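You operate a simulated robot arm through the tools that you are given. There is no shell and no other tool. Be economical: measure what you need, move in short steps, check, and stop when the job is done.

You run a simulated robot arm. Do the job below in one go: nothing can be reset, and whatever is moved stays where it is left.

Task
Stack the card marked "602" from the top of the microscope bench on top of the card labelled "257". Press the blue machine mist button to switch it on. Put the graphite electrode marked "279" from the top of the long steel bench on top of the pallet block there and the graphite electrode labelled "607" on top of the tool holder there. Do these in any order.

The check looks at the end state, three seconds after you hand in, the way a careful person would. Anything else that was tipped, shoved, dropped, spilled or broken makes it a failure.

Robot
A 7-joint arm with a fingered hand on a trunk, on a base that drives. Base frame: it is fixed to the floor where the robot stands at the start and does not move with it; the origin is under the middle of the robot, x ahead of it, y to its left, z up; the surface under the hand at the start is at about z = 780. Units: mm, rad, N and s.
With the tool pointing down near the work surface it reaches from about 320 to 700 mm from the robot's upright axis, wherever it stands. Its first joint turns from -1.204 to 3.002 rad. Places, roughly: blue machine mist button [2700, -5800, 1100]; graphite electrode [3000, 2750, 750]; pallet block [3250, 2750, 750]; tool holder [3000, 3000, 750]. Payload 3.4 kg.
The tool frame sits at the grasp point between the pads (the TCP): z along the fingers, y along the line on which they close. The tips reach 25 mm beyond it. Largest opening 88 mm; the body of the gripper starts 29 mm behind the TCP. The gripper is a hand of 5 fingers: y runs from the thumb to the fingers, the wrist lies at [-13, -97, -162] in the tool frame, and closing takes about 1.5 s.
Orientation is that of the tool frame in the base frame, as [roll, pitch, yaw] about the fixed x, y, z axes, in that order (R = Rz(yaw) Ry(pitch) Rx(roll)). With the fingers straight down and the wrist toward the robot, the tool's x, y and z point along [0, 1, 0], [1, 0, 0] and [0, 0, -1] of the base frame.

Tools
- The arm moves only by the tool move_arm. Its argument "deltas" is a list of rows, each a list of 6 numbers: the turn, a rotation vector about the tool's x, y, z in rad, then the shift along the tool's x, y, z in mm. In form: [[wx, wy, wz, tx, ty, tz], ...]. A call has 1 to 8 rows; each row shifts and turns the commanded pose from where the row before left it, along the tool's axes as they then stand. "gripper" is the closure in counts, from 0 (fully open) to 255 (shut), set as the call begins (left out, the last holds). Rows are played at 5 a second. More than 50 mm and 0.15 rad between two rows, or a gripper value outside its range, and nothing of the call is played. A pose out of reach is approached as far as the arm can. The call stops where the force on the tool passes 40 N (or 10 N more than at its start, if that is more) or the arm is blocked; 0.2 s more then pass. Each finger travels about 153 mm/s and halts on what it meets, pressing with about 27 N; the grip force reading is that of the motor and also rises with nothing between the fingers. The clock runs only during rows and for 0.2 s after the last one: add rows that do not move to give the fingers time. The reply holds the time, the measured pose of the TCP, the force on the tool along the base axes, the opening and the grip force, in the units named above and with some noise, with the torque about the TCP (base axes, N m) and any sound that the robot's microphone picked up.
- Cameras (640 x 400 px; columns grow to the right, rows downward): "scene" is now at [131.5, -4.4, 1325.8]; the picture's right is [-0.07, -1.00, -0.00], its down [-0.73, 0.05, -0.68] and it looks along [0.67, -0.05, -0.74] (base axes); focal length 289 px, centre (320, 200). "wrist" rides on the gripper at [59, -79, -105] in the tool frame; the picture's right is [-0.73, 0.32, -0.61], its down [-0.62, -0.68, 0.38] and it looks along [-0.29, 0.66, 0.70] (tool axes); focal length 234 px, centre (320, 200). There is no depth. A picture from a camera that has moved, and an enlarged one, comes with that camera's place and axes in the base frame and with its lens.
- camera(camera): a new picture of that camera. The clock stands still meanwhile.
- slide_trunk(by): slides the trunk up (or, below 0, down) by that many mm; the arm and the scene camera ride with it, the base frame stays. It gives what a move gives, with no picture.
- roll_base(legs): drives the robot by 1 to 6 legs, each [ahead, left, turn to the left] in mm, mm and rad, along the robot's own axes; the way and the turn of a leg run together, so that a leg with both is an arc; at most 1500 mm and 3.142 rad a leg. The arm and the cameras ride along, it lands a little off, and it stops where it bumps. It gives what a move gives.
- finger_targets(index, middle, ring, little, thumb_bend, thumb_turn): sets how far each is bent, from 0 (flat) to 100 (curled in); at 30 the hand is open as for a grip, at 70 the pads meet at the TCP. One left out holds its place. A second passes; each finger stops where it meets its share of the squeeze, and holds until it gets a number again. A gripper value or a shape takes the hand back. It gives what a move gives, with no picture; readings hold the bend of each and the force on index, middle, ring, little, thumb and palm. thumb_turn goes from beside the hand (0) to across from the fingers (100), as for a grip.
- grasp_type(shape): the hand has 5 fingers and takes this shape, open, in about a second: jaw (thumb against the fingers, like two jaws); tri (thumb and two fingers); tip (a fingertip pinch); poke (one finger out to press); point (the index stretched); flat (the hand flat); cup (the hand cupped); fist (a fist). The gripper value then closes the fingers along that shape, each until it touches; the sizes above hold for jaw. It gives what a move gives, with no picture.
- head_to(pan, tilt): turns the head with the scene camera to pan (to the left, within 1.501 rad either way) and tilt (down, from -0.506 to 1.204), counted from straight ahead of the robot. It gives what a move gives.
- enlarge(camera, box): a new picture of the part [left, top, right, bottom] of that camera's present view, enlarged. The clock stands still meanwhile.
- sign_off(): hands the job in; it is judged then, once.

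Work in short steps. Places have to be worked out from the pictures, the camera data and where the tool is seen: move nearer, look again, correct. Check each grasp and each placing, and mend what went wrong. You have 165 turns and 120 pictures in all, those below and enlarged ones among them. Open the gripper and draw the arm clear of the work before you hand the job in, unless the task says otherwise; then end with one line.

The tools are called after ">>>" as name(argument=value, ...) on one line, values as JSON. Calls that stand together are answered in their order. move_arm: Moves the arm, as the interface text tells. Its arguments: {"type":"object","properties":{"deltas":{"type":"array","items":{"type":"array","items":{"type":"number"}}},"gripper":{"type":"number"}},"required":["deltas"]} The other tools are called the same way: slide_trunk (by) slides the trunk up or down; grasp_type (shape) gives the hand a shape; finger_targets (index, middle, ring, little, thumb_bend, thumb_turn) moves the fingers one by one; roll_base (legs) drives the base; head_to (pan, tilt) turns the head that bears the scene camera; camera (camera) takes a picture; enlarge (camera, box) takes an enlarged picture of a part of a camera's view; sign_off () hands the job in.

At the start:

```text
time: 0.0
ee_pos: [453.9, 37.8, 1036.9]
orientation: [-3.141, 0.0, 1.572]
ft_force: [-0.5, 0.0, 0.4]
wrist_torque: [-0.05, 0.01, -0.03]
grip_width: 87.7
gripper_force: 0.1
shape: jaw
bend: [30.0, 30.0, 30.0, 30.0, 30.0, 98.0]
finger forces: [0.0, 0.0, 0.0, 0.0, 0.0, 0.1]
trunk travel left (down, up): [-600.0, 340.0]
robot x, y, heading: [-2.9, 1.8, -0.0]
head pan, tilt: [-0.072, 0.829]
```

scene: 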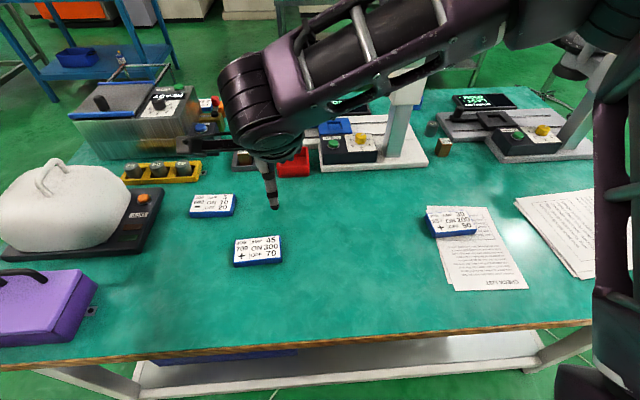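
wrist: 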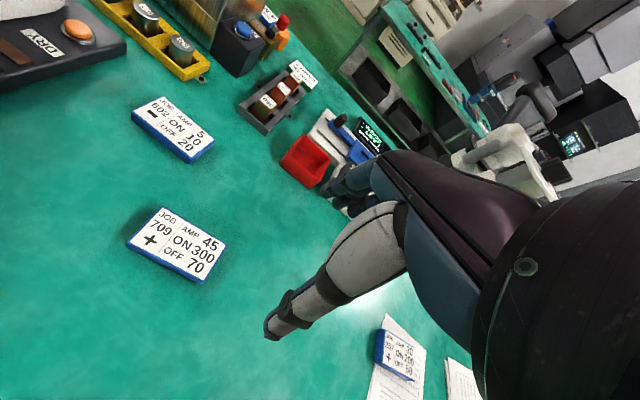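

I'll enlarge the scene view to read the cards and judge their sizes and orientation.

>>> enlarge(camera="scene", box=[170, 160, 330, 280])

>>> enlarge(camera="scene", box=[400, 180, 560, 300])

```text
3.33 times, centred on (250, 220) of scene
camera zoom: at [131.5, -4.4, 1325.8], right [-0.07, -1.0, 0.0], down [-0.73, 0.05, -0.68], along [0.67, -0.05, -0.74], focal length 964 px, centre (553, 133)
```

zoom: 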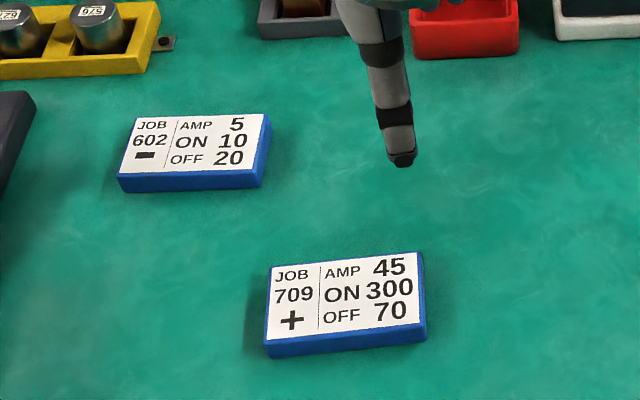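

```text
3.33 times, centred on (480, 240) of scene
camera zoom: at [131.5, -4.4, 1325.8], right [-0.07, -1.0, 0.0], down [-0.73, 0.05, -0.68], along [0.67, -0.05, -0.74], focal length 964 px, centre (-213, 67)
```

zoom: 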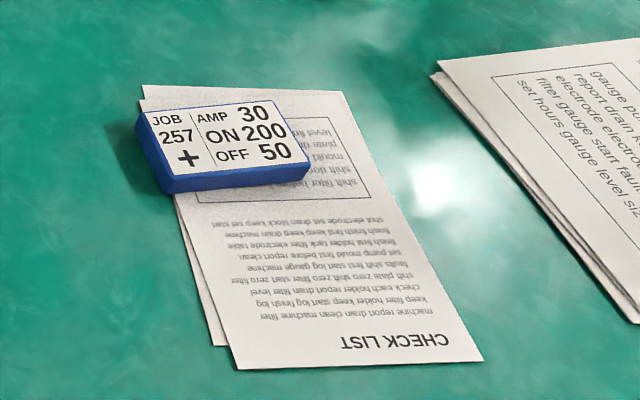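

Card 602 is around [616, 223] and card 257 around [520, -335], tops near z 800, about 100 × 58 mm with the short side along x. I move above 602 and check with the wrist camera.

>>> move_arm(deltas=[[0, 0, 0, 31, 27, 10], [0, 0, 0, 31, 27, 10], [0, 0, 0, 31, 27, 20], [0, 0, 0, 31, 27, 20], [0, 0, 0, 31, 27, 20], [0, 0, 0, 30, 27, 20]], gripper=0)

>>> camera(camera="wrist")

>>> camera(camera="scene")

```text
time: 1.4
ee_pos: [603.9, 203.1, 942.7]
orientation: [-3.141, 0.0, 1.572]
ft_force: [-0.2, -0.3, -1.0]
wrist_torque: [-0.01, 0.01, 0.0]
grip_width: 87.7
gripper_force: 0.1
shape: jaw
bend: [30.0, 30.0, 30.0, 30.0, 30.0, 98.0]
finger forces: [0.0, 0.0, 0.0, 0.0, 0.0, 0.1]
out of reach, approached as far as the arm can: row 6
trunk travel left (down, up): [-600.0, 340.0]
robot x, y, heading: [0.6, -2.2, 0.006]
head pan, tilt: [-0.072, 0.829]
```

```text
115 pictures are left
camera wrist: at [525.3, 261.5, 1047.3], right [0.32, -0.73, 0.61], down [-0.68, -0.63, -0.38], along [0.66, -0.29, -0.7], focal length 234 px, centre (320, 200)
```

wrist: 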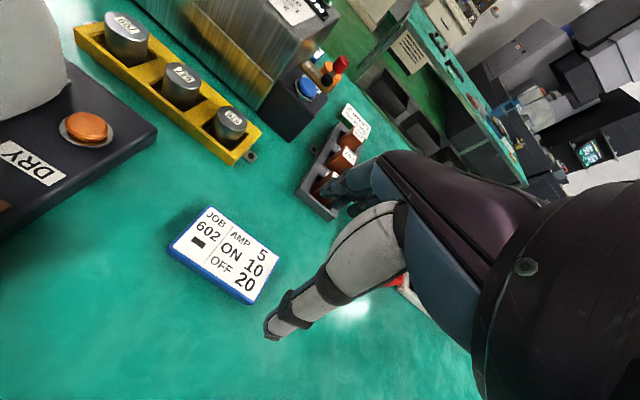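

```text
114 pictures are left
camera scene: at [131.6, -5.2, 1325.8], right [-0.07, -1.0, 0.0], down [-0.73, 0.05, -0.68], along [0.67, -0.05, -0.74], focal length 289 px, centre (320, 200)
```

scene: 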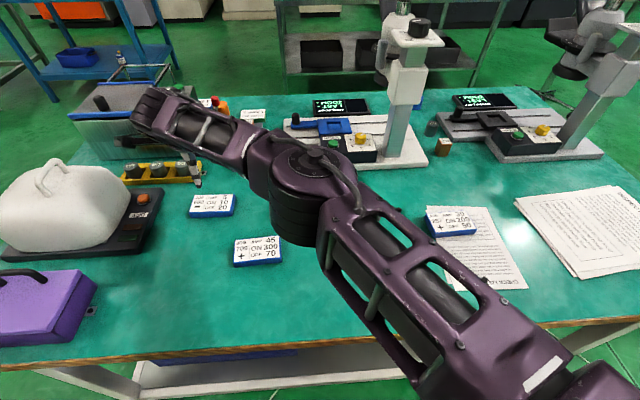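

The arm is at its reach limit here, so I'll draw it back, and then bring the base left and a little ahead.

>>> move_arm(deltas=[[0, 0, 0, -30, -20, -10], [0, 0, 0, -30, -20, -10], [0, 0, 0, -30, -20, -10], [0, 0, 0, -30, -20, -10], [0, 0, 0, -30, -20, -10]])

>>> roll_base(legs=[[0, 160, 0], [50, 0, 0]])

>>> camera(camera="wrist")

```text
time: 2.6
ee_pos: [504.5, 51.1, 991.8]
orientation: [3.141, -0.001, 1.57]
ft_force: [0.1, -0.1, -0.2]
wrist_torque: [-0.01, -0.04, 0.0]
grip_width: 87.7
gripper_force: 0.0
shape: jaw
bend: [30.0, 30.0, 30.0, 30.0, 30.0, 98.0]
finger forces: [0.0, 0.0, 0.0, 0.0, 0.1, 0.0]
trunk travel left (down, up): [-600.0, 340.0]
robot x, y, heading: [-3.2, 3.5, 0.002]
head pan, tilt: [-0.072, 0.829]
```

```text
time: 4.5
ee_pos: [557.3, 210.7, 990.8]
orientation: [-3.139, 0.0, 1.571]
ft_force: [-0.5, -0.8, -0.1]
wrist_torque: [0.01, 0.0, -0.02]
grip_width: 87.9
gripper_force: 0.0
shape: jaw
bend: [30.0, 30.0, 30.0, 30.0, 30.0, 98.0]
finger forces: [0.1, 0.1, 0.0, 0.1, 0.0, 0.0]
trunk travel left (down, up): [-600.0, 340.0]
robot x, y, heading: [51.4, 156.7, 0.005]
head pan, tilt: [-0.072, 0.829]
```

```text
113 pictures are left
camera wrist: at [476.9, 269.6, 1096.6], right [0.32, -0.73, 0.61], down [-0.68, -0.62, -0.38], along [0.66, -0.29, -0.7], focal length 234 px, centre (320, 200)
```

wrist: 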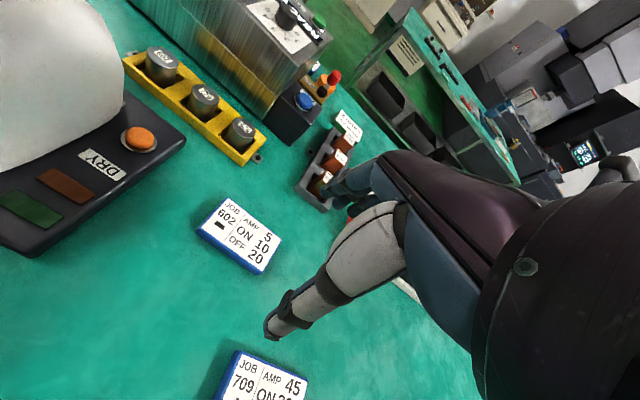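

The wrist picture puts 602 at about [614, 226], agreeing with the scene view. I centre over it and go down part-way.

>>> move_arm(deltas=[[0, 0, 0, 4, 14, 30], [0, 0, 0, 5, 14, 30], [0, 0, 0, 5, 15, 30], [0, 0, 0, 0, 14, 30], [0, 0, 0, 0, 0, 20], [0, 0, 0, 0, 0, 0]])

>>> camera(camera="wrist")

>>> camera(camera="scene")

```text
time: 5.9
ee_pos: [612.5, 224.8, 852.8]
orientation: [-3.141, 0.0, 1.571]
ft_force: [-0.8, -0.2, 0.3]
wrist_torque: [-0.01, 0.0, 0.04]
grip_width: 88.0
gripper_force: 0.1
shape: jaw
bend: [30.0, 30.0, 30.0, 30.0, 30.0, 98.0]
finger forces: [0.1, 0.1, 0.0, 0.0, 0.0, 0.0]
trunk travel left (down, up): [-600.0, 340.0]
robot x, y, heading: [49.8, 158.9, 0.001]
head pan, tilt: [-0.072, 0.829]
```

```text
112 pictures are left
camera wrist: at [532.8, 283.5, 957.4], right [0.32, -0.73, 0.61], down [-0.68, -0.62, -0.38], along [0.66, -0.29, -0.7], focal length 234 px, centre (320, 200)
```

wrist: 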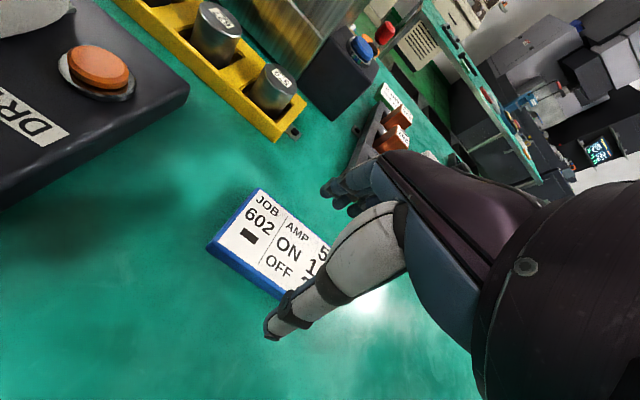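

```text
111 pictures are left
camera scene: at [182.0, 154.0, 1325.8], right [-0.07, -1.0, 0.0], down [-0.73, 0.05, -0.68], along [0.67, -0.05, -0.74], focal length 289 px, centre (320, 200)
```

scene: 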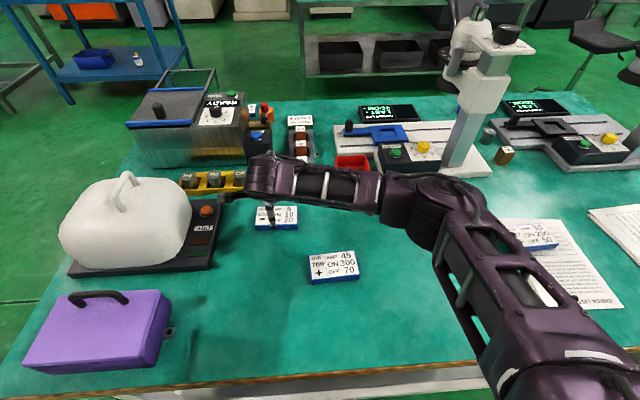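

Position looks aligned; I lower to where the tips are just above the table and look again.

>>> move_arm(deltas=[[0, 0, 0, 0, 1, 15], [0, 0, 0, 0, 1, 15], [0, 0, 0, 0, 0, 10], [0, 0, 0, 0, 0, 0]])

>>> enlarge(camera="scene", box=[200, 140, 360, 240])

>>> enlarge(camera="wrist", box=[180, 160, 420, 360])

```text
time: 6.9
ee_pos: [614.4, 225.2, 810.3]
orientation: [-3.141, -0.001, 1.571]
ft_force: [-0.1, 0.4, -0.3]
wrist_torque: [0.0, 0.0, -0.03]
grip_width: 87.6
gripper_force: 0.1
shape: jaw
bend: [30.0, 30.0, 30.0, 30.0, 30.0, 98.0]
finger forces: [0.0, 0.0, 0.0, 0.1, 0.0, 0.0]
trunk travel left (down, up): [-600.0, 340.0]
robot x, y, heading: [49.3, 160.3, 0.001]
head pan, tilt: [-0.072, 0.829]
```

```text
4.00 times, centred on (280, 190) of scene
camera zoom: at [181.9, 154.0, 1325.8], right [-0.07, -1.0, 0.0], down [-0.73, 0.05, -0.68], along [0.67, -0.05, -0.74], focal length 1156 px, centre (480, 240)
```

zoom: 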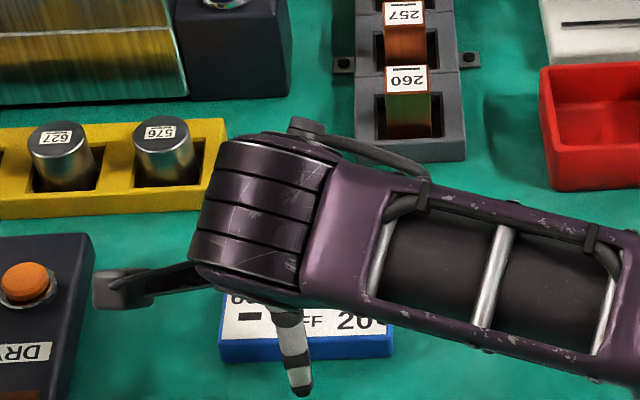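

```text
2.00 times, centred on (300, 260) of wrist
camera zoom: at [534.8, 283.7, 917.1], right [0.32, -0.73, 0.61], down [-0.68, -0.62, -0.38], along [0.66, -0.29, -0.7], focal length 468 px, centre (360, 80)
```

zoom: 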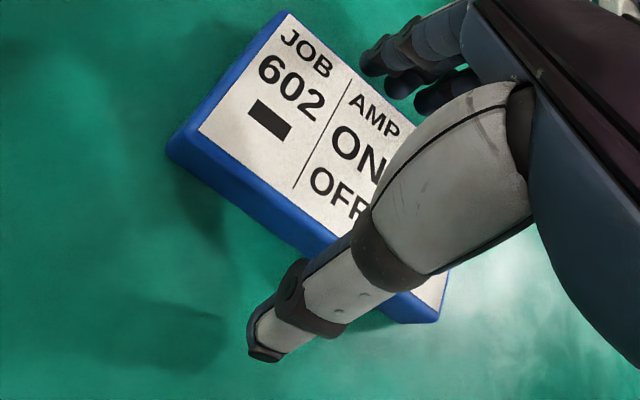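

The thumb is in front of the card and the fingers beyond it. I close the grip.

>>> move_arm(deltas=[[0, 0, 0, 0, 0, 0], [0, 0, 0, 0, 0, 0], [0, 0, 0, 0, 0, 0], [0, 0, 0, 0, 0, 0], [0, 0, 0, 0, 0, 0], [0, 0, 0, 0, 0, 0], [0, 0, 0, 0, 0, 0], [0, 0, 0, 0, 0, 0]], gripper=255)

>>> enlarge(camera="wrist", box=[180, 160, 420, 360])

```text
time: 8.7
ee_pos: [615.1, 224.4, 812.0]
orientation: [3.141, 0.0, 1.57]
ft_force: [-0.4, 0.0, 0.6]
wrist_torque: [0.01, -0.02, -0.03]
grip_width: 54.1
gripper_force: 26.7
shape: jaw
bend: [29.0, 40.0, 37.0, 42.0, 64.0, 99.0]
finger forces: [13.5, 7.3, 3.1, 0.0, 24.0, 0.1]
trunk travel left (down, up): [-600.0, 340.0]
robot x, y, heading: [48.6, 157.0, 0.004]
head pan, tilt: [-0.072, 0.829]
```

```text
2.00 times, centred on (300, 260) of wrist
camera zoom: at [535.0, 283.7, 917.2], right [0.32, -0.73, 0.61], down [-0.68, -0.62, -0.38], along [0.66, -0.29, -0.7], focal length 468 px, centre (360, 80)
```

zoom: 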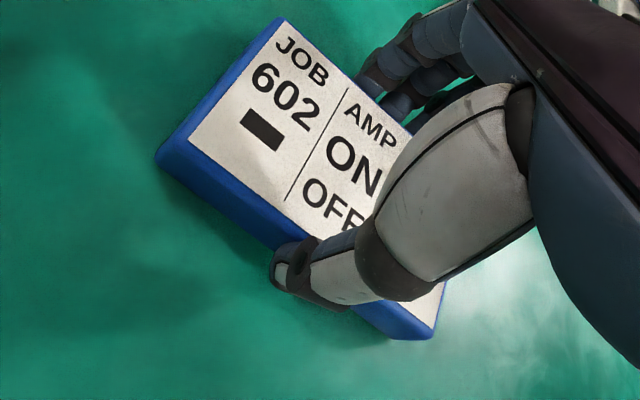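

The card is held (opening 54 mm, 27 N). I lift it gently and draw back toward x = 520.

>>> move_arm(deltas=[[0, 0, 0, 0, 0, -10], [0, 0, 0, 0, 0, -20], [0, 0, 0, 0, -15, -30], [0, 0, 0, 0, -20, -30], [0, 0, 0, 0, -20, -10], [0, 0, 0, 0, -20, 0], [0, 0, 0, 0, -20, 0]])

>>> camera(camera="wrist")

>>> camera(camera="scene")

```text
time: 10.3
ee_pos: [518.0, 226.0, 913.1]
orientation: [3.141, 0.0, 1.571]
ft_force: [-0.5, 0.2, -0.5]
wrist_torque: [-0.02, 0.0, 0.0]
grip_width: 54.2
gripper_force: 26.9
shape: jaw
bend: [29.0, 40.0, 37.0, 42.0, 64.0, 99.0]
finger forces: [13.6, 7.2, 3.2, 0.1, 24.1, 0.0]
trunk travel left (down, up): [-600.0, 340.0]
robot x, y, heading: [53.6, 153.5, 0.006]
head pan, tilt: [-0.072, 0.829]
```

```text
107 pictures are left
camera wrist: at [438.4, 284.5, 1017.7], right [0.32, -0.73, 0.61], down [-0.68, -0.62, -0.38], along [0.66, -0.29, -0.7], focal length 234 px, centre (320, 200)
```

wrist: 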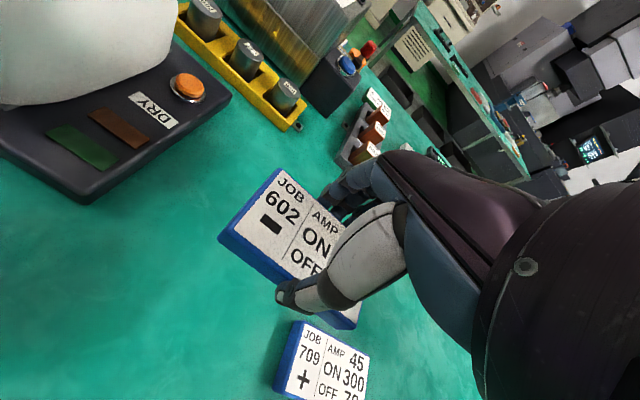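

```text
106 pictures are left
camera scene: at [181.5, 154.2, 1325.8], right [-0.07, -1.0, 0.0], down [-0.73, 0.05, -0.68], along [0.67, -0.05, -0.74], focal length 289 px, centre (320, 200)
```

scene: 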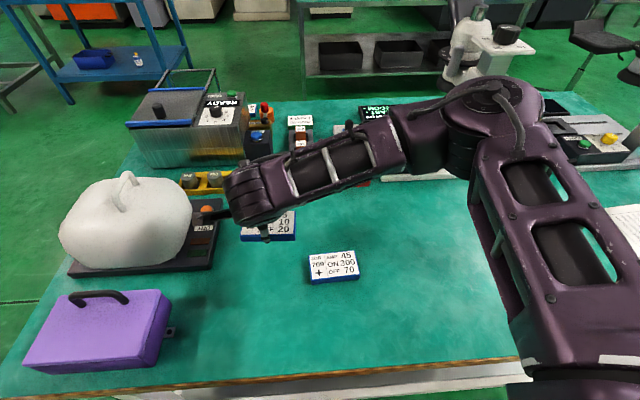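

The card is secure. Driving right so that the hand comes over card 257.

>>> roll_base(legs=[[0, -300, 0], [0, -255, 0]])

>>> camera(camera="wrist")

>>> camera(camera="scene")

```text
time: 13.8
ee_pos: [519.3, -324.4, 913.3]
orientation: [3.14, 0.0, 1.574]
ft_force: [0.7, 0.1, -0.6]
wrist_torque: [0.01, -0.03, 0.01]
grip_width: 54.2
gripper_force: 27.3
shape: jaw
bend: [29.0, 40.0, 37.0, 42.0, 64.0, 99.0]
finger forces: [13.6, 7.3, 3.2, 0.0, 24.1, 0.1]
trunk travel left (down, up): [-600.0, 340.0]
robot x, y, heading: [47.4, -394.7, 0.001]
head pan, tilt: [-0.072, 0.829]
```

```text
105 pictures are left
camera wrist: at [439.7, -266.7, 1017.8], right [0.32, -0.73, 0.61], down [-0.68, -0.62, -0.38], along [0.66, -0.29, -0.7], focal length 234 px, centre (320, 200)
```

wrist: 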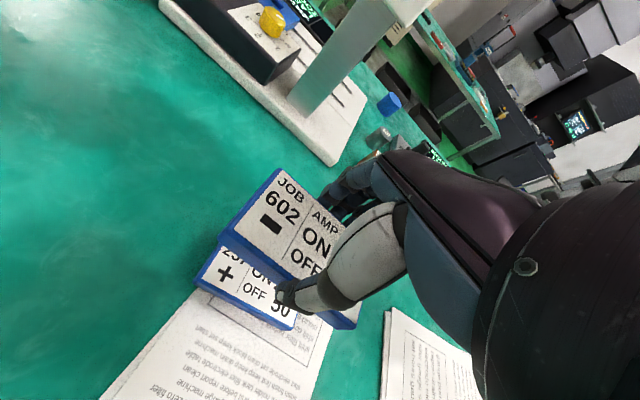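

```text
104 pictures are left
camera scene: at [182.9, -397.7, 1325.8], right [-0.07, -1.0, 0.0], down [-0.74, 0.05, -0.68], along [0.67, -0.05, -0.74], focal length 289 px, centre (320, 200)
```

scene: 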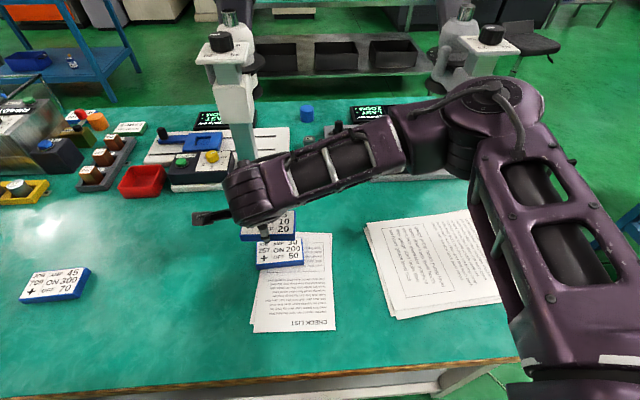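

Now I measure the held card against card 257 more closely.

>>> enlarge(camera="scene", box=[220, 180, 340, 280])

>>> enlarge(camera="wrist", box=[160, 150, 400, 350])

```text
4.00 times, centred on (280, 230) of scene
camera zoom: at [182.9, -397.7, 1325.8], right [-0.07, -1.0, 0.0], down [-0.74, 0.05, -0.68], along [0.67, -0.05, -0.74], focal length 1156 px, centre (480, 80)
```

zoom: 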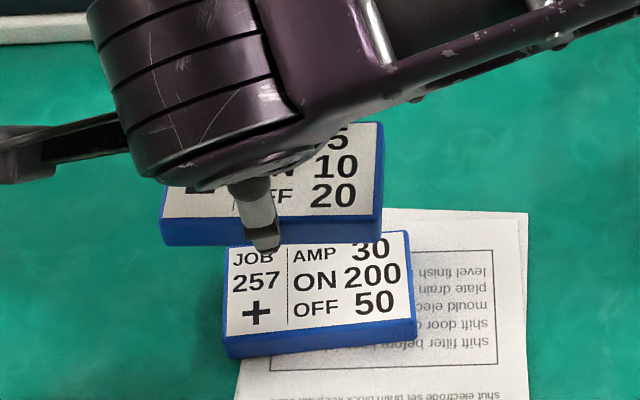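

```text
2.00 times, centred on (280, 250) of wrist
camera zoom: at [439.7, -266.7, 1017.8], right [0.32, -0.73, 0.61], down [-0.68, -0.62, -0.38], along [0.66, -0.29, -0.7], focal length 468 px, centre (400, 100)
```

zoom: 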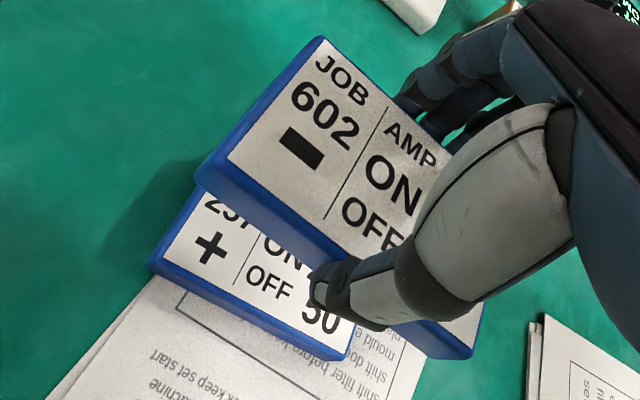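

Card 257's centre is about [523, -337] (yaw ≈ +0.05), the held one about [520.5, -326.5] (yaw ≈ -0.04). I correct by +2.5, -10 mm and 0.085 rad and lower to just above contact.

>>> move_arm(deltas=[[0, 0, -0.085, 0, 0, 0], [0, 0, 0, -10, 2.5, 0], [0, 0, 0, 0, 0, 25], [0, 0, 0, 0, 0, 20], [0, 0, 0, 0, 0, 13], [0, 0, 0, 0, 0, 0]])

>>> enlarge(camera="scene", box=[220, 180, 340, 280])

>>> enlarge(camera="wrist", box=[160, 150, 400, 350])

```text
time: 15.2
ee_pos: [522.3, -334.3, 853.6]
orientation: [-3.14, 0.0, 1.659]
ft_force: [-0.4, 0.5, -0.8]
wrist_torque: [0.02, -0.01, -0.01]
grip_width: 54.1
gripper_force: 27.0
shape: jaw
bend: [29.0, 40.0, 37.0, 42.0, 64.0, 99.0]
finger forces: [13.7, 7.4, 3.1, 0.0, 24.0, 0.0]
trunk travel left (down, up): [-600.0, 340.0]
robot x, y, heading: [52.3, -390.5, 0.002]
head pan, tilt: [-0.072, 0.829]
```

```text
4.00 times, centred on (280, 230) of scene
camera zoom: at [182.7, -397.0, 1325.8], right [-0.07, -1.0, 0.0], down [-0.73, 0.05, -0.68], along [0.67, -0.05, -0.74], focal length 1156 px, centre (480, 80)
```

zoom: 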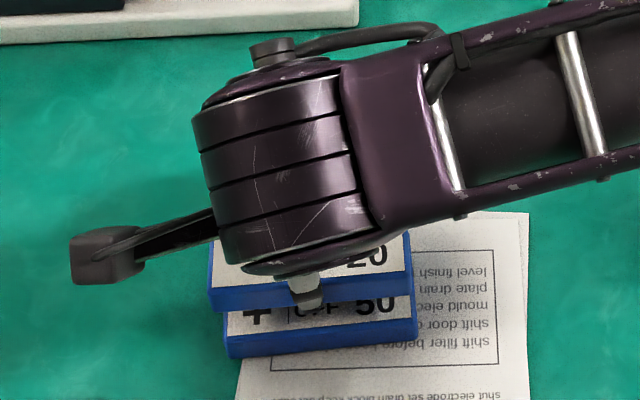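

```text
2.00 times, centred on (280, 250) of wrist
camera zoom: at [438.5, -282.9, 959.4], right [0.39, -0.7, 0.61], down [-0.62, -0.68, -0.38], along [0.68, -0.23, -0.7], focal length 468 px, centre (400, 100)
```

zoom: 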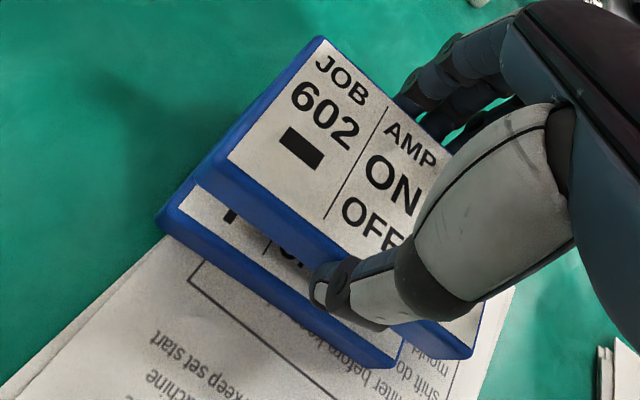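

Alignment is within a couple of mm; I add a small turn and lower to near contact.

>>> move_arm(deltas=[[0, 0, -0.04, -1, 0, 5], [0, 0, 0, 0, 0, 6], [0, 0, 0, 0, 0, 4], [0, 0, 0, 0, 0, 3], [0, 0, 0, 0, 0, 0]])

>>> enlarge(camera="wrist", box=[160, 150, 400, 350])

```text
time: 16.4
ee_pos: [523.0, -335.1, 835.6]
orientation: [-3.141, -0.001, 1.697]
ft_force: [0.7, -0.4, -1.5]
wrist_torque: [-0.04, 0.0, -0.02]
grip_width: 53.9
gripper_force: 27.0
shape: jaw
bend: [29.0, 40.0, 37.0, 42.0, 64.0, 99.0]
finger forces: [13.7, 7.2, 3.1, 0.1, 24.1, 0.0]
trunk travel left (down, up): [-600.0, 340.0]
robot x, y, heading: [52.8, -392.4, -0.001]
head pan, tilt: [-0.072, 0.829]
```

```text
2.00 times, centred on (280, 250) of wrist
camera zoom: at [436.8, -287.5, 941.3], right [0.41, -0.68, 0.61], down [-0.6, -0.7, -0.38], along [0.69, -0.2, -0.7], focal length 468 px, centre (400, 100)
```

zoom: 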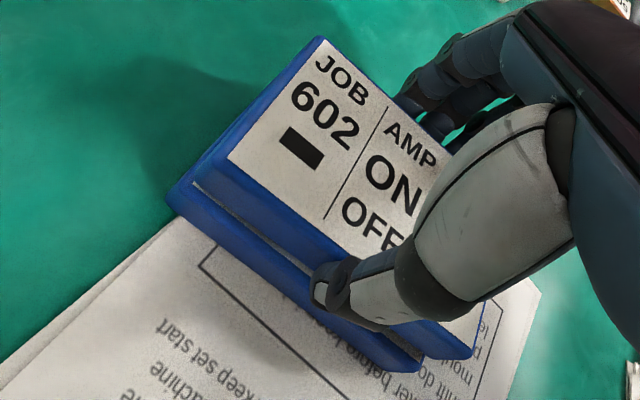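

There's still a small gap; I enlarge further for the alignment.

>>> enlarge(camera="wrist", box=[225, 215, 345, 345])

>>> enlarge(camera="scene", box=[260, 220, 340, 280])

```text
3.08 times, centred on (285, 280) of wrist
camera zoom: at [436.8, -287.5, 941.3], right [0.41, -0.68, 0.61], down [-0.6, -0.7, -0.38], along [0.69, -0.2, -0.7], focal length 720 px, centre (428, -46)
```

zoom: 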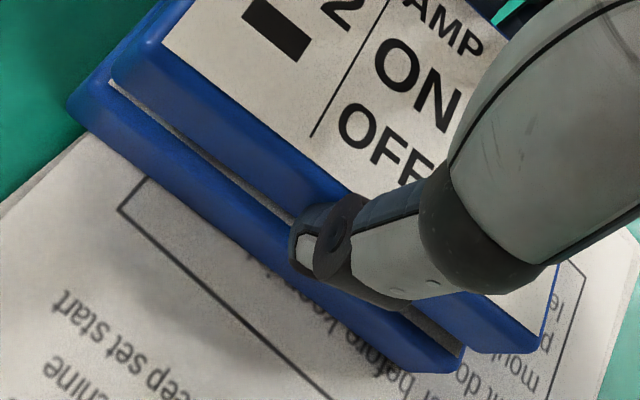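

```text
6.67 times, centred on (300, 250) of scene
camera zoom: at [182.8, -397.0, 1325.8], right [-0.07, -1.0, 0.0], down [-0.74, 0.05, -0.68], along [0.67, -0.05, -0.74], focal length 1927 px, centre (453, -133)
```

zoom: 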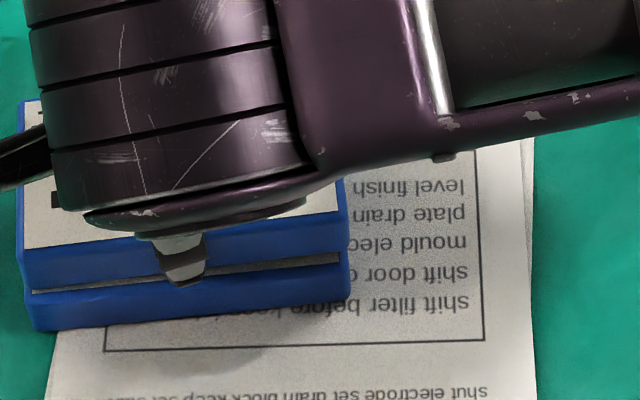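

The scene view shows the two cards aligned within ~3 mm. I nudge 2 mm right and lower in tiny steps until contact.

>>> move_arm(deltas=[[0, 0, 0, -2, 0, 0], [0, 0, 0, 0, 0, 1.5], [0, 0, 0, 0, 0, 1.5], [0, 0, 0, 0, 0, 0]])

>>> enlarge(camera="scene", box=[260, 220, 340, 280])

```text
time: 17.4
ee_pos: [523.3, -338.1, 832.8]
orientation: [3.141, 0.0, 1.699]
ft_force: [0.2, -1.0, 4.7]
wrist_torque: [-0.03, -0.04, -0.01]
grip_width: 54.3
gripper_force: 27.0
shape: jaw
bend: [29.0, 40.0, 37.0, 42.0, 64.0, 99.0]
finger forces: [14.1, 7.7, 3.4, 0.0, 24.3, 0.2]
trunk travel left (down, up): [-600.0, 340.0]
robot x, y, heading: [43.0, -393.2, 0.007]
head pan, tilt: [-0.072, 0.829]
```

```text
6.67 times, centred on (300, 250) of scene
camera zoom: at [182.2, -397.2, 1325.9], right [-0.07, -1.0, 0.0], down [-0.73, 0.05, -0.68], along [0.67, -0.05, -0.74], focal length 1927 px, centre (453, -133)
```

zoom: 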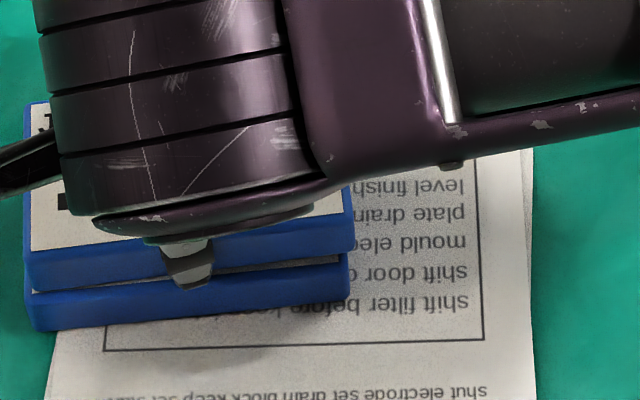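

Contact (about 5 N up). I release the card and lift off.

>>> move_arm(deltas=[[0, 0, 0, 0, 0, 0], [0, 0, 0, 0, 0, 0], [0, 0, 0, 0, 0, 0], [0, 0, 0, 0, 0, 0], [0, 0, 0, 0, 0, 0], [0, 0, 0, 0, 0, 0]], gripper=0)

>>> move_arm(deltas=[[0, 0, 0, 0, 0, -10], [0, 0, 0, 0, 0, -20], [0, 0, 0, 0, 0, -40], [0, 0, 0, 0, 0, -40], [0, 0, 0, 0, -40, -20], [0, 0, 0, 0, -40, 0]])

>>> camera(camera="scene")

>>> camera(camera="wrist")

```text
time: 18.8
ee_pos: [522.6, -337.7, 833.5]
orientation: [3.141, 0.001, 1.698]
ft_force: [0.0, 0.2, 0.0]
wrist_torque: [0.01, -0.02, 0.02]
grip_width: 87.3
gripper_force: 0.0
shape: jaw
bend: [30.0, 30.0, 30.0, 30.0, 30.0, 98.0]
finger forces: [0.0, 0.0, 0.0, 0.0, 0.0, 0.1]
trunk travel left (down, up): [-600.0, 340.0]
robot x, y, heading: [48.8, -397.0, 0.004]
head pan, tilt: [-0.072, 0.829]
```

```text
time: 20.2
ee_pos: [443.1, -346.8, 961.8]
orientation: [3.141, 0.002, 1.697]
ft_force: [-0.5, -0.1, -0.3]
wrist_torque: [0.0, 0.02, 0.0]
grip_width: 87.8
gripper_force: 0.0
shape: jaw
bend: [30.0, 30.0, 30.0, 30.0, 30.0, 98.0]
finger forces: [0.1, 0.0, 0.0, 0.0, 0.0, 0.0]
trunk travel left (down, up): [-600.0, 340.0]
robot x, y, heading: [51.0, -391.0, 0.003]
head pan, tilt: [-0.072, 0.829]
```

```text
95 pictures are left
camera scene: at [182.1, -396.6, 1325.8], right [-0.07, -1.0, 0.0], down [-0.73, 0.05, -0.68], along [0.67, -0.05, -0.74], focal length 289 px, centre (320, 200)
```

scene: 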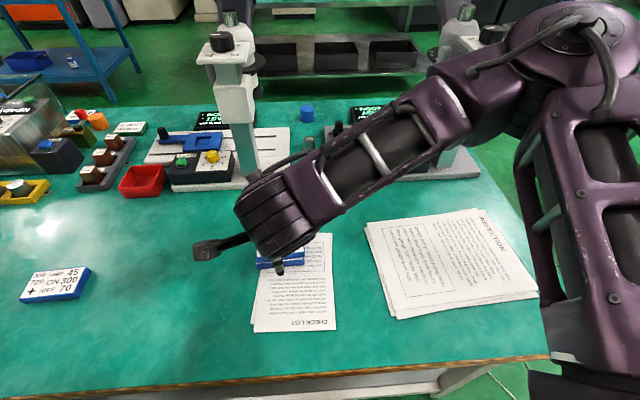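

```text
94 pictures are left
camera wrist: at [356.5, -299.8, 1067.7], right [0.41, -0.68, 0.61], down [-0.6, -0.7, -0.38], along [0.69, -0.21, -0.7], focal length 234 px, centre (320, 200)
```

wrist: 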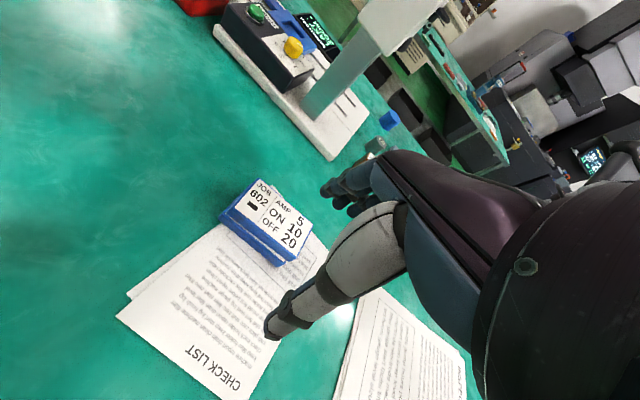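

Card 602 lies neatly on 257. Next I look around to plan the drive to the benches.

>>> head_to(pan=1.0, tilt=0.3)

>>> camera(camera="scene")

>>> head_to(pan=0, tilt=0.2)

>>> camera(camera="scene")

>>> head_to(pan=-1.2, tilt=0.3)

>>> camera(camera="scene")

```text
time: 21.5
ee_pos: [442.9, -349.2, 962.8]
orientation: [3.139, 0.0, 1.699]
ft_force: [0.1, -1.1, 0.8]
wrist_torque: [-0.01, 0.0, 0.01]
grip_width: 87.6
gripper_force: 0.1
shape: jaw
bend: [30.0, 30.0, 30.0, 30.0, 30.0, 98.0]
finger forces: [0.1, 0.1, 0.0, 0.0, 0.0, 0.0]
trunk travel left (down, up): [-600.0, 340.0]
robot x, y, heading: [51.5, -393.2, 0.004]
head pan, tilt: [1.0, 0.3]
```

```text
93 pictures are left
camera scene: at [154.0, -312.8, 1372.4], right [0.84, -0.54, 0.0], down [-0.16, -0.25, -0.96], along [0.51, 0.8, -0.3], focal length 289 px, centre (320, 200)
```

scene: 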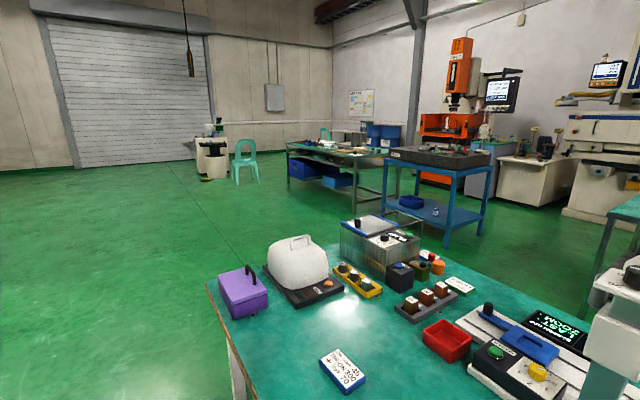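

```text
time: 22.8
ee_pos: [443.9, -348.6, 963.3]
orientation: [3.141, 0.001, 1.698]
ft_force: [0.1, -0.1, 0.3]
wrist_torque: [0.0, -0.01, -0.02]
grip_width: 87.9
gripper_force: 0.0
shape: jaw
bend: [30.0, 30.0, 30.0, 30.0, 30.0, 98.0]
finger forces: [0.0, 0.1, 0.0, 0.1, 0.0, 0.0]
trunk travel left (down, up): [-600.0, 340.0]
robot x, y, heading: [52.7, -392.0, -0.002]
head pan, tilt: [0.0, 0.201]
```

```text
92 pictures are left
camera scene: at [196.8, -391.2, 1381.7], right [0.0, -1.0, 0.0], down [-0.2, 0.0, -0.98], along [0.98, 0.0, -0.2], focal length 289 px, centre (320, 200)
```

scene: 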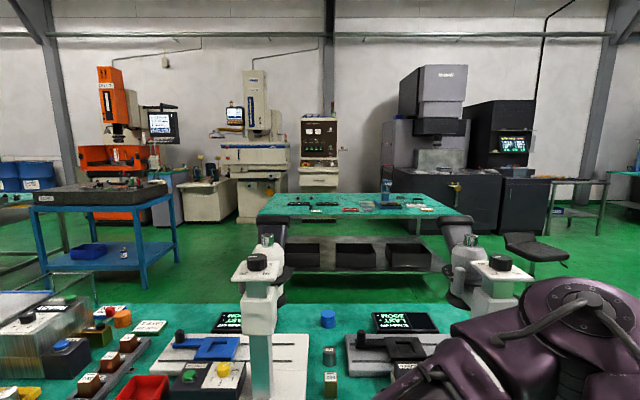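

```text
time: 24.2
ee_pos: [444.3, -347.6, 962.9]
orientation: [-3.141, 0.0, 1.699]
ft_force: [0.1, -1.5, 0.5]
wrist_torque: [-0.02, 0.01, 0.0]
grip_width: 87.8
gripper_force: 0.1
shape: jaw
bend: [30.0, 30.0, 30.0, 30.0, 30.0, 98.0]
finger forces: [0.1, 0.0, 0.0, 0.1, 0.1, 0.0]
trunk travel left (down, up): [-600.0, 340.0]
robot x, y, heading: [47.6, -392.5, -0.0]
head pan, tilt: [-1.201, 0.3]
```

```text
91 pictures are left
camera scene: at [137.7, -478.4, 1372.5], right [-0.93, -0.36, 0.0], down [-0.11, 0.28, -0.96], along [0.35, -0.89, -0.3], focal length 289 px, centre (320, 200)
```

scene: 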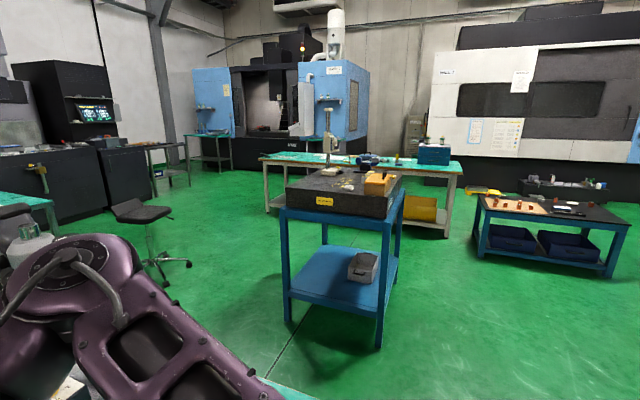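

The long steel bench lies beyond to the left, the blue machine far right. I'll go to the bench first: pull the arm in, back off from this bench and turn left.

>>> move_arm(deltas=[[0, 0, 0.04, 0, -20, -30], [0, 0, 0.04, 0, -20, -30], [0, 0, 0.04, 0, -20, -20], [0, 0, 0, 0, 0, 0]])

>>> roll_base(legs=[[-300, 0, 0], [0, 0, 1.571]])

>>> head_to(pan=-0.5, tilt=0.3)

>>> camera(camera="scene")

```text
time: 25.2
ee_pos: [382.7, -353.1, 1043.6]
orientation: [3.142, 0.0, 1.577]
ft_force: [0.5, 0.2, 0.5]
wrist_torque: [0.02, -0.06, -0.02]
grip_width: 88.0
gripper_force: 0.0
shape: jaw
bend: [30.0, 30.0, 30.0, 30.0, 30.0, 98.0]
finger forces: [0.0, 0.0, 0.0, 0.0, 0.0, 0.0]
trunk travel left (down, up): [-600.0, 340.0]
robot x, y, heading: [52.0, -389.9, 0.004]
head pan, tilt: [-1.201, 0.3]
```

```text
time: 31.1
ee_pos: [-292.4, -62.6, 1044.7]
orientation: [-3.141, 0.001, -3.13]
ft_force: [0.5, -0.7, -0.5]
wrist_torque: [0.03, 0.01, -0.01]
grip_width: 87.7
gripper_force: 0.1
shape: jaw
bend: [30.0, 30.0, 30.0, 30.0, 30.0, 98.0]
finger forces: [0.0, 0.0, 0.0, 0.0, 0.0, 0.0]
trunk travel left (down, up): [-600.0, 340.0]
robot x, y, heading: [-251.7, -398.2, 1.578]
head pan, tilt: [-1.201, 0.3]
```

```text
time: 32.1
ee_pos: [-291.5, -62.3, 1044.1]
orientation: [3.14, -0.001, -3.129]
ft_force: [-0.3, 0.3, 0.2]
wrist_torque: [0.02, -0.01, 0.01]
grip_width: 87.7
gripper_force: 0.0
shape: jaw
bend: [30.0, 30.0, 30.0, 30.0, 30.0, 98.0]
finger forces: [0.0, 0.0, 0.1, 0.1, 0.1, 0.0]
trunk travel left (down, up): [-600.0, 340.0]
robot x, y, heading: [-249.7, -391.7, 1.581]
head pan, tilt: [-0.499, 0.3]
```

```text
90 pictures are left
camera scene: at [-203.9, -259.9, 1372.5], right [0.88, -0.47, 0.0], down [-0.14, -0.26, -0.96], along [0.45, 0.84, -0.3], focal length 289 px, centre (320, 200)
```

scene: 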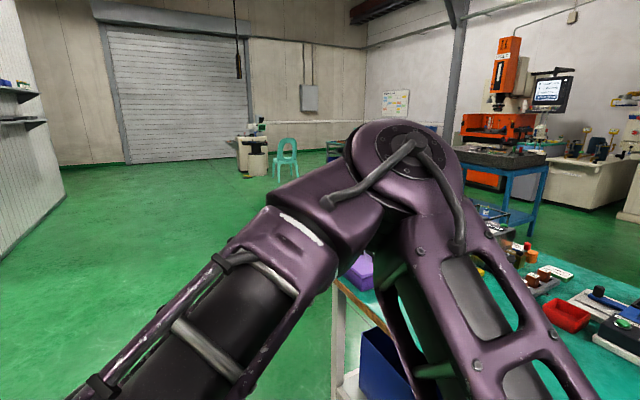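

The elbow juts toward the bench, so I shift left 250 mm first, then drive along it and turn back to face +x.

>>> roll_base(legs=[[0, 250, 0], [1200, 0, 0], [1200, 0, 0], [500, 0, 0], [0, 0, -1.571]])

>>> head_to(pan=0.3, tilt=0.25)

>>> camera(camera="scene")

```text
time: 51.7
ee_pos: [-153.7, 2537.2, 1044.2]
orientation: [3.141, 0.0, 1.563]
ft_force: [0.4, -1.2, -0.6]
wrist_torque: [0.0, -0.01, 0.03]
grip_width: 87.4
gripper_force: 0.0
shape: jaw
bend: [30.0, 30.0, 30.0, 30.0, 30.0, 98.0]
finger forces: [0.1, 0.0, 0.1, 0.1, 0.0, 0.0]
trunk travel left (down, up): [-600.0, 340.0]
robot x, y, heading: [-486.5, 2504.4, -0.017]
head pan, tilt: [-0.499, 0.3]
```

```text
time: 52.8
ee_pos: [-153.0, 2538.0, 1043.2]
orientation: [3.141, 0.0, 1.563]
ft_force: [0.5, -0.4, -0.3]
wrist_torque: [0.0, 0.01, 0.03]
grip_width: 87.8
gripper_force: 0.1
shape: jaw
bend: [30.0, 30.0, 30.0, 30.0, 30.0, 98.0]
finger forces: [0.0, 0.0, 0.0, 0.0, 0.1, 0.0]
trunk travel left (down, up): [-600.0, 340.0]
robot x, y, heading: [-486.2, 2505.0, -0.017]
head pan, tilt: [0.3, 0.25]
```

```text
89 pictures are left
camera scene: at [-343.3, 2529.7, 1377.2], right [0.28, -0.96, 0.0], down [-0.24, -0.07, -0.97], along [0.93, 0.27, -0.25], focal length 289 px, centre (320, 200)
```

scene: 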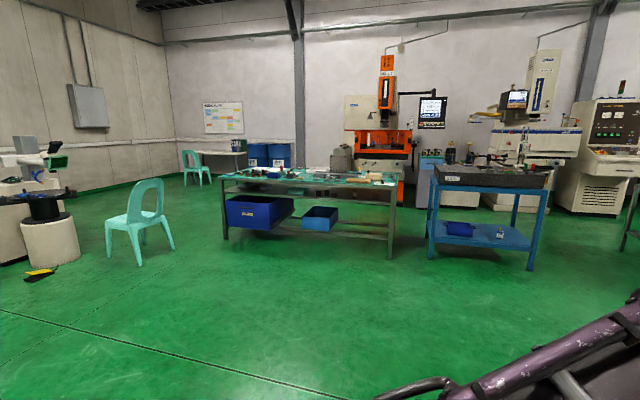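

The bench front edge is near x ≈ 2600, spanning y ≈ 2600–4600. I drive to about (1950, 2900).

>>> roll_base(legs=[[1300, 450, 0.017], [1100, 0, 0]])

>>> head_to(pan=0.0, tilt=0.5)

>>> camera(camera="scene")

```text
time: 64.9
ee_pos: [2249.8, 2989.8, 1043.6]
orientation: [3.141, 0.001, 1.578]
ft_force: [-0.2, -1.2, -0.1]
wrist_torque: [-0.02, -0.01, 0.02]
grip_width: 87.4
gripper_force: 0.2
shape: jaw
bend: [30.0, 30.0, 30.0, 30.0, 30.0, 98.0]
finger forces: [0.0, 0.1, 0.0, 0.0, 0.0, 0.0]
trunk travel left (down, up): [-600.0, 340.0]
robot x, y, heading: [1916.5, 2951.8, 0.003]
head pan, tilt: [0.3, 0.25]
```

```text
time: 65.7
ee_pos: [2249.6, 2989.1, 1044.2]
orientation: [-3.141, -0.001, 1.578]
ft_force: [0.3, -0.3, 0.3]
wrist_torque: [0.01, -0.01, 0.01]
grip_width: 87.9
gripper_force: 0.1
shape: jaw
bend: [30.0, 30.0, 30.0, 30.0, 30.0, 98.0]
finger forces: [0.1, 0.0, 0.0, 0.1, 0.0, 0.0]
trunk travel left (down, up): [-600.0, 340.0]
robot x, y, heading: [1915.0, 2948.8, 0.002]
head pan, tilt: [0.0, 0.499]
```

```text
88 pictures are left
camera scene: at [2060.9, 2951.1, 1354.1], right [0.0, -1.0, 0.0], down [-0.48, 0.0, -0.88], along [0.88, 0.0, -0.48], focal length 289 px, centre (320, 200)
```

scene: 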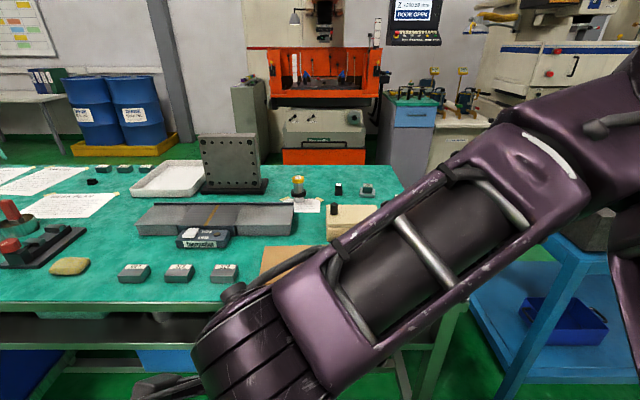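

I enlarge the bench portion to read the labels.

>>> enlarge(camera="scene", box=[90, 150, 260, 300])

>>> enlarge(camera="scene", box=[240, 160, 410, 290])

```text
2.67 times, centred on (175, 225) of scene
camera zoom: at [2060.9, 2951.1, 1354.1], right [0.0, -1.0, 0.0], down [-0.48, 0.0, -0.88], along [0.88, 0.0, -0.48], focal length 771 px, centre (707, 133)
```

zoom: 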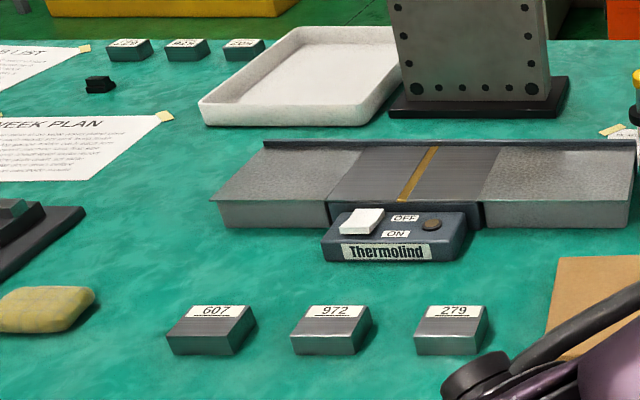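

```text
3.08 times, centred on (325, 225) of scene
camera zoom: at [2060.9, 2951.1, 1354.1], right [0.0, -1.0, 0.0], down [-0.48, 0.0, -0.88], along [0.88, 0.0, -0.48], focal length 889 px, centre (305, 123)
```

zoom: 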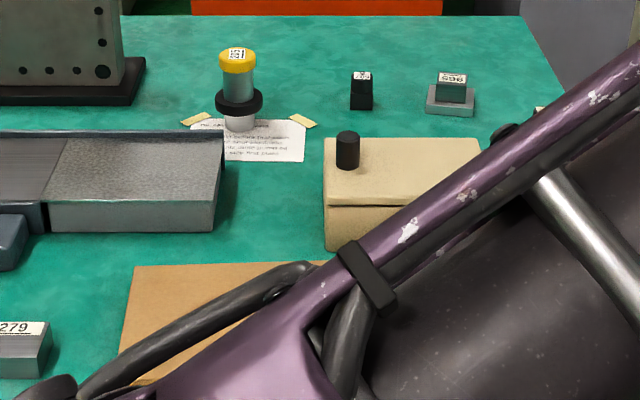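

Electrodes 607, 972 and 279 are in the front row. The right part is hidden by the arm, so I drive right and look left.

>>> roll_base(legs=[[0, -550, 0]])

>>> head_to(pan=0.35, tilt=0.5)

>>> camera(camera="scene")

```text
time: 68.8
ee_pos: [2251.7, 2446.7, 1043.2]
orientation: [3.141, 0.001, 1.579]
ft_force: [-0.9, -0.9, 0.1]
wrist_torque: [-0.01, -0.03, 0.01]
grip_width: 88.0
gripper_force: 0.0
shape: jaw
bend: [30.0, 30.0, 30.0, 30.0, 30.0, 98.0]
finger forces: [0.1, 0.1, 0.0, 0.0, 0.0, 0.0]
trunk travel left (down, up): [-600.0, 340.0]
robot x, y, heading: [1916.1, 2405.7, 0.002]
head pan, tilt: [0.0, 0.499]
```

```text
time: 69.7
ee_pos: [2249.1, 2446.2, 1043.9]
orientation: [-3.142, 0.001, 1.58]
ft_force: [-0.4, 0.0, 0.5]
wrist_torque: [0.02, 0.01, 0.03]
grip_width: 87.8
gripper_force: 0.0
shape: jaw
bend: [30.0, 30.0, 30.0, 30.0, 30.0, 98.0]
finger forces: [0.0, 0.0, 0.0, 0.0, 0.0, 0.1]
trunk travel left (down, up): [-600.0, 340.0]
robot x, y, heading: [1917.0, 2406.6, 0.002]
head pan, tilt: [0.351, 0.499]
```

```text
85 pictures are left
camera scene: at [2056.7, 2439.1, 1354.1], right [0.35, -0.94, 0.0], down [-0.45, -0.17, -0.88], along [0.82, 0.3, -0.48], focal length 289 px, centre (320, 200)
```

scene: 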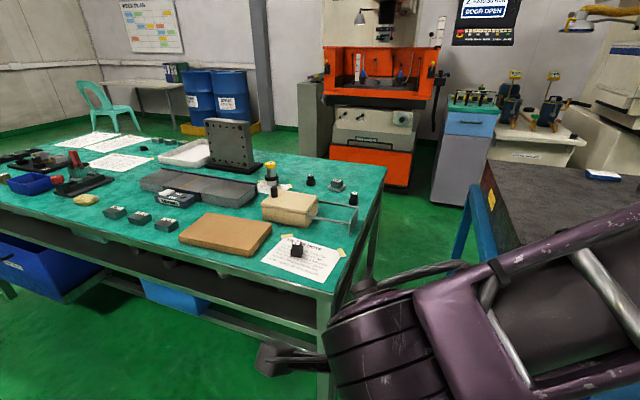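

>>> enlarge(camera="scene", box=[240, 150, 380, 280])

>>> enlarge(camera="scene", box=[0, 130, 200, 240])

```text
3.08 times, centred on (310, 215) of scene
camera zoom: at [2056.7, 2439.1, 1354.1], right [0.35, -0.94, 0.0], down [-0.45, -0.17, -0.88], along [0.82, 0.3, -0.48], focal length 889 px, centre (351, 154)
```

zoom: 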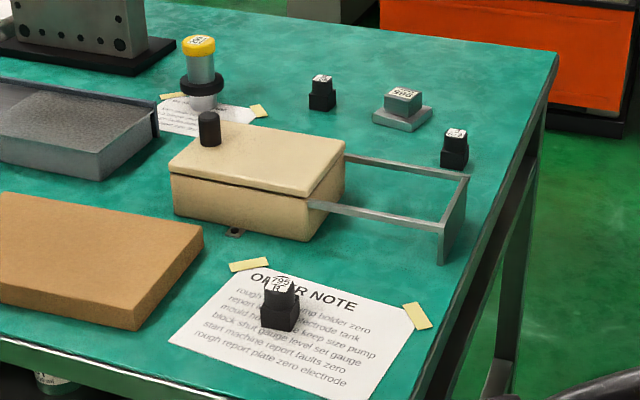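

```text
3.20 times, centred on (100, 185) of scene
camera zoom: at [2056.7, 2439.1, 1354.1], right [0.35, -0.94, 0.0], down [-0.45, -0.17, -0.88], along [0.82, 0.3, -0.48], focal length 925 px, centre (1024, 248)
```

zoom: 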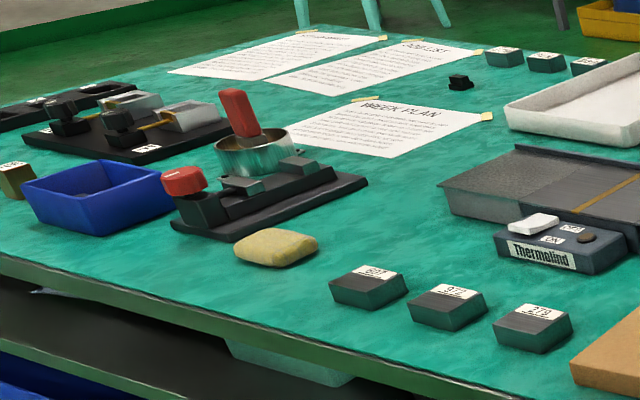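

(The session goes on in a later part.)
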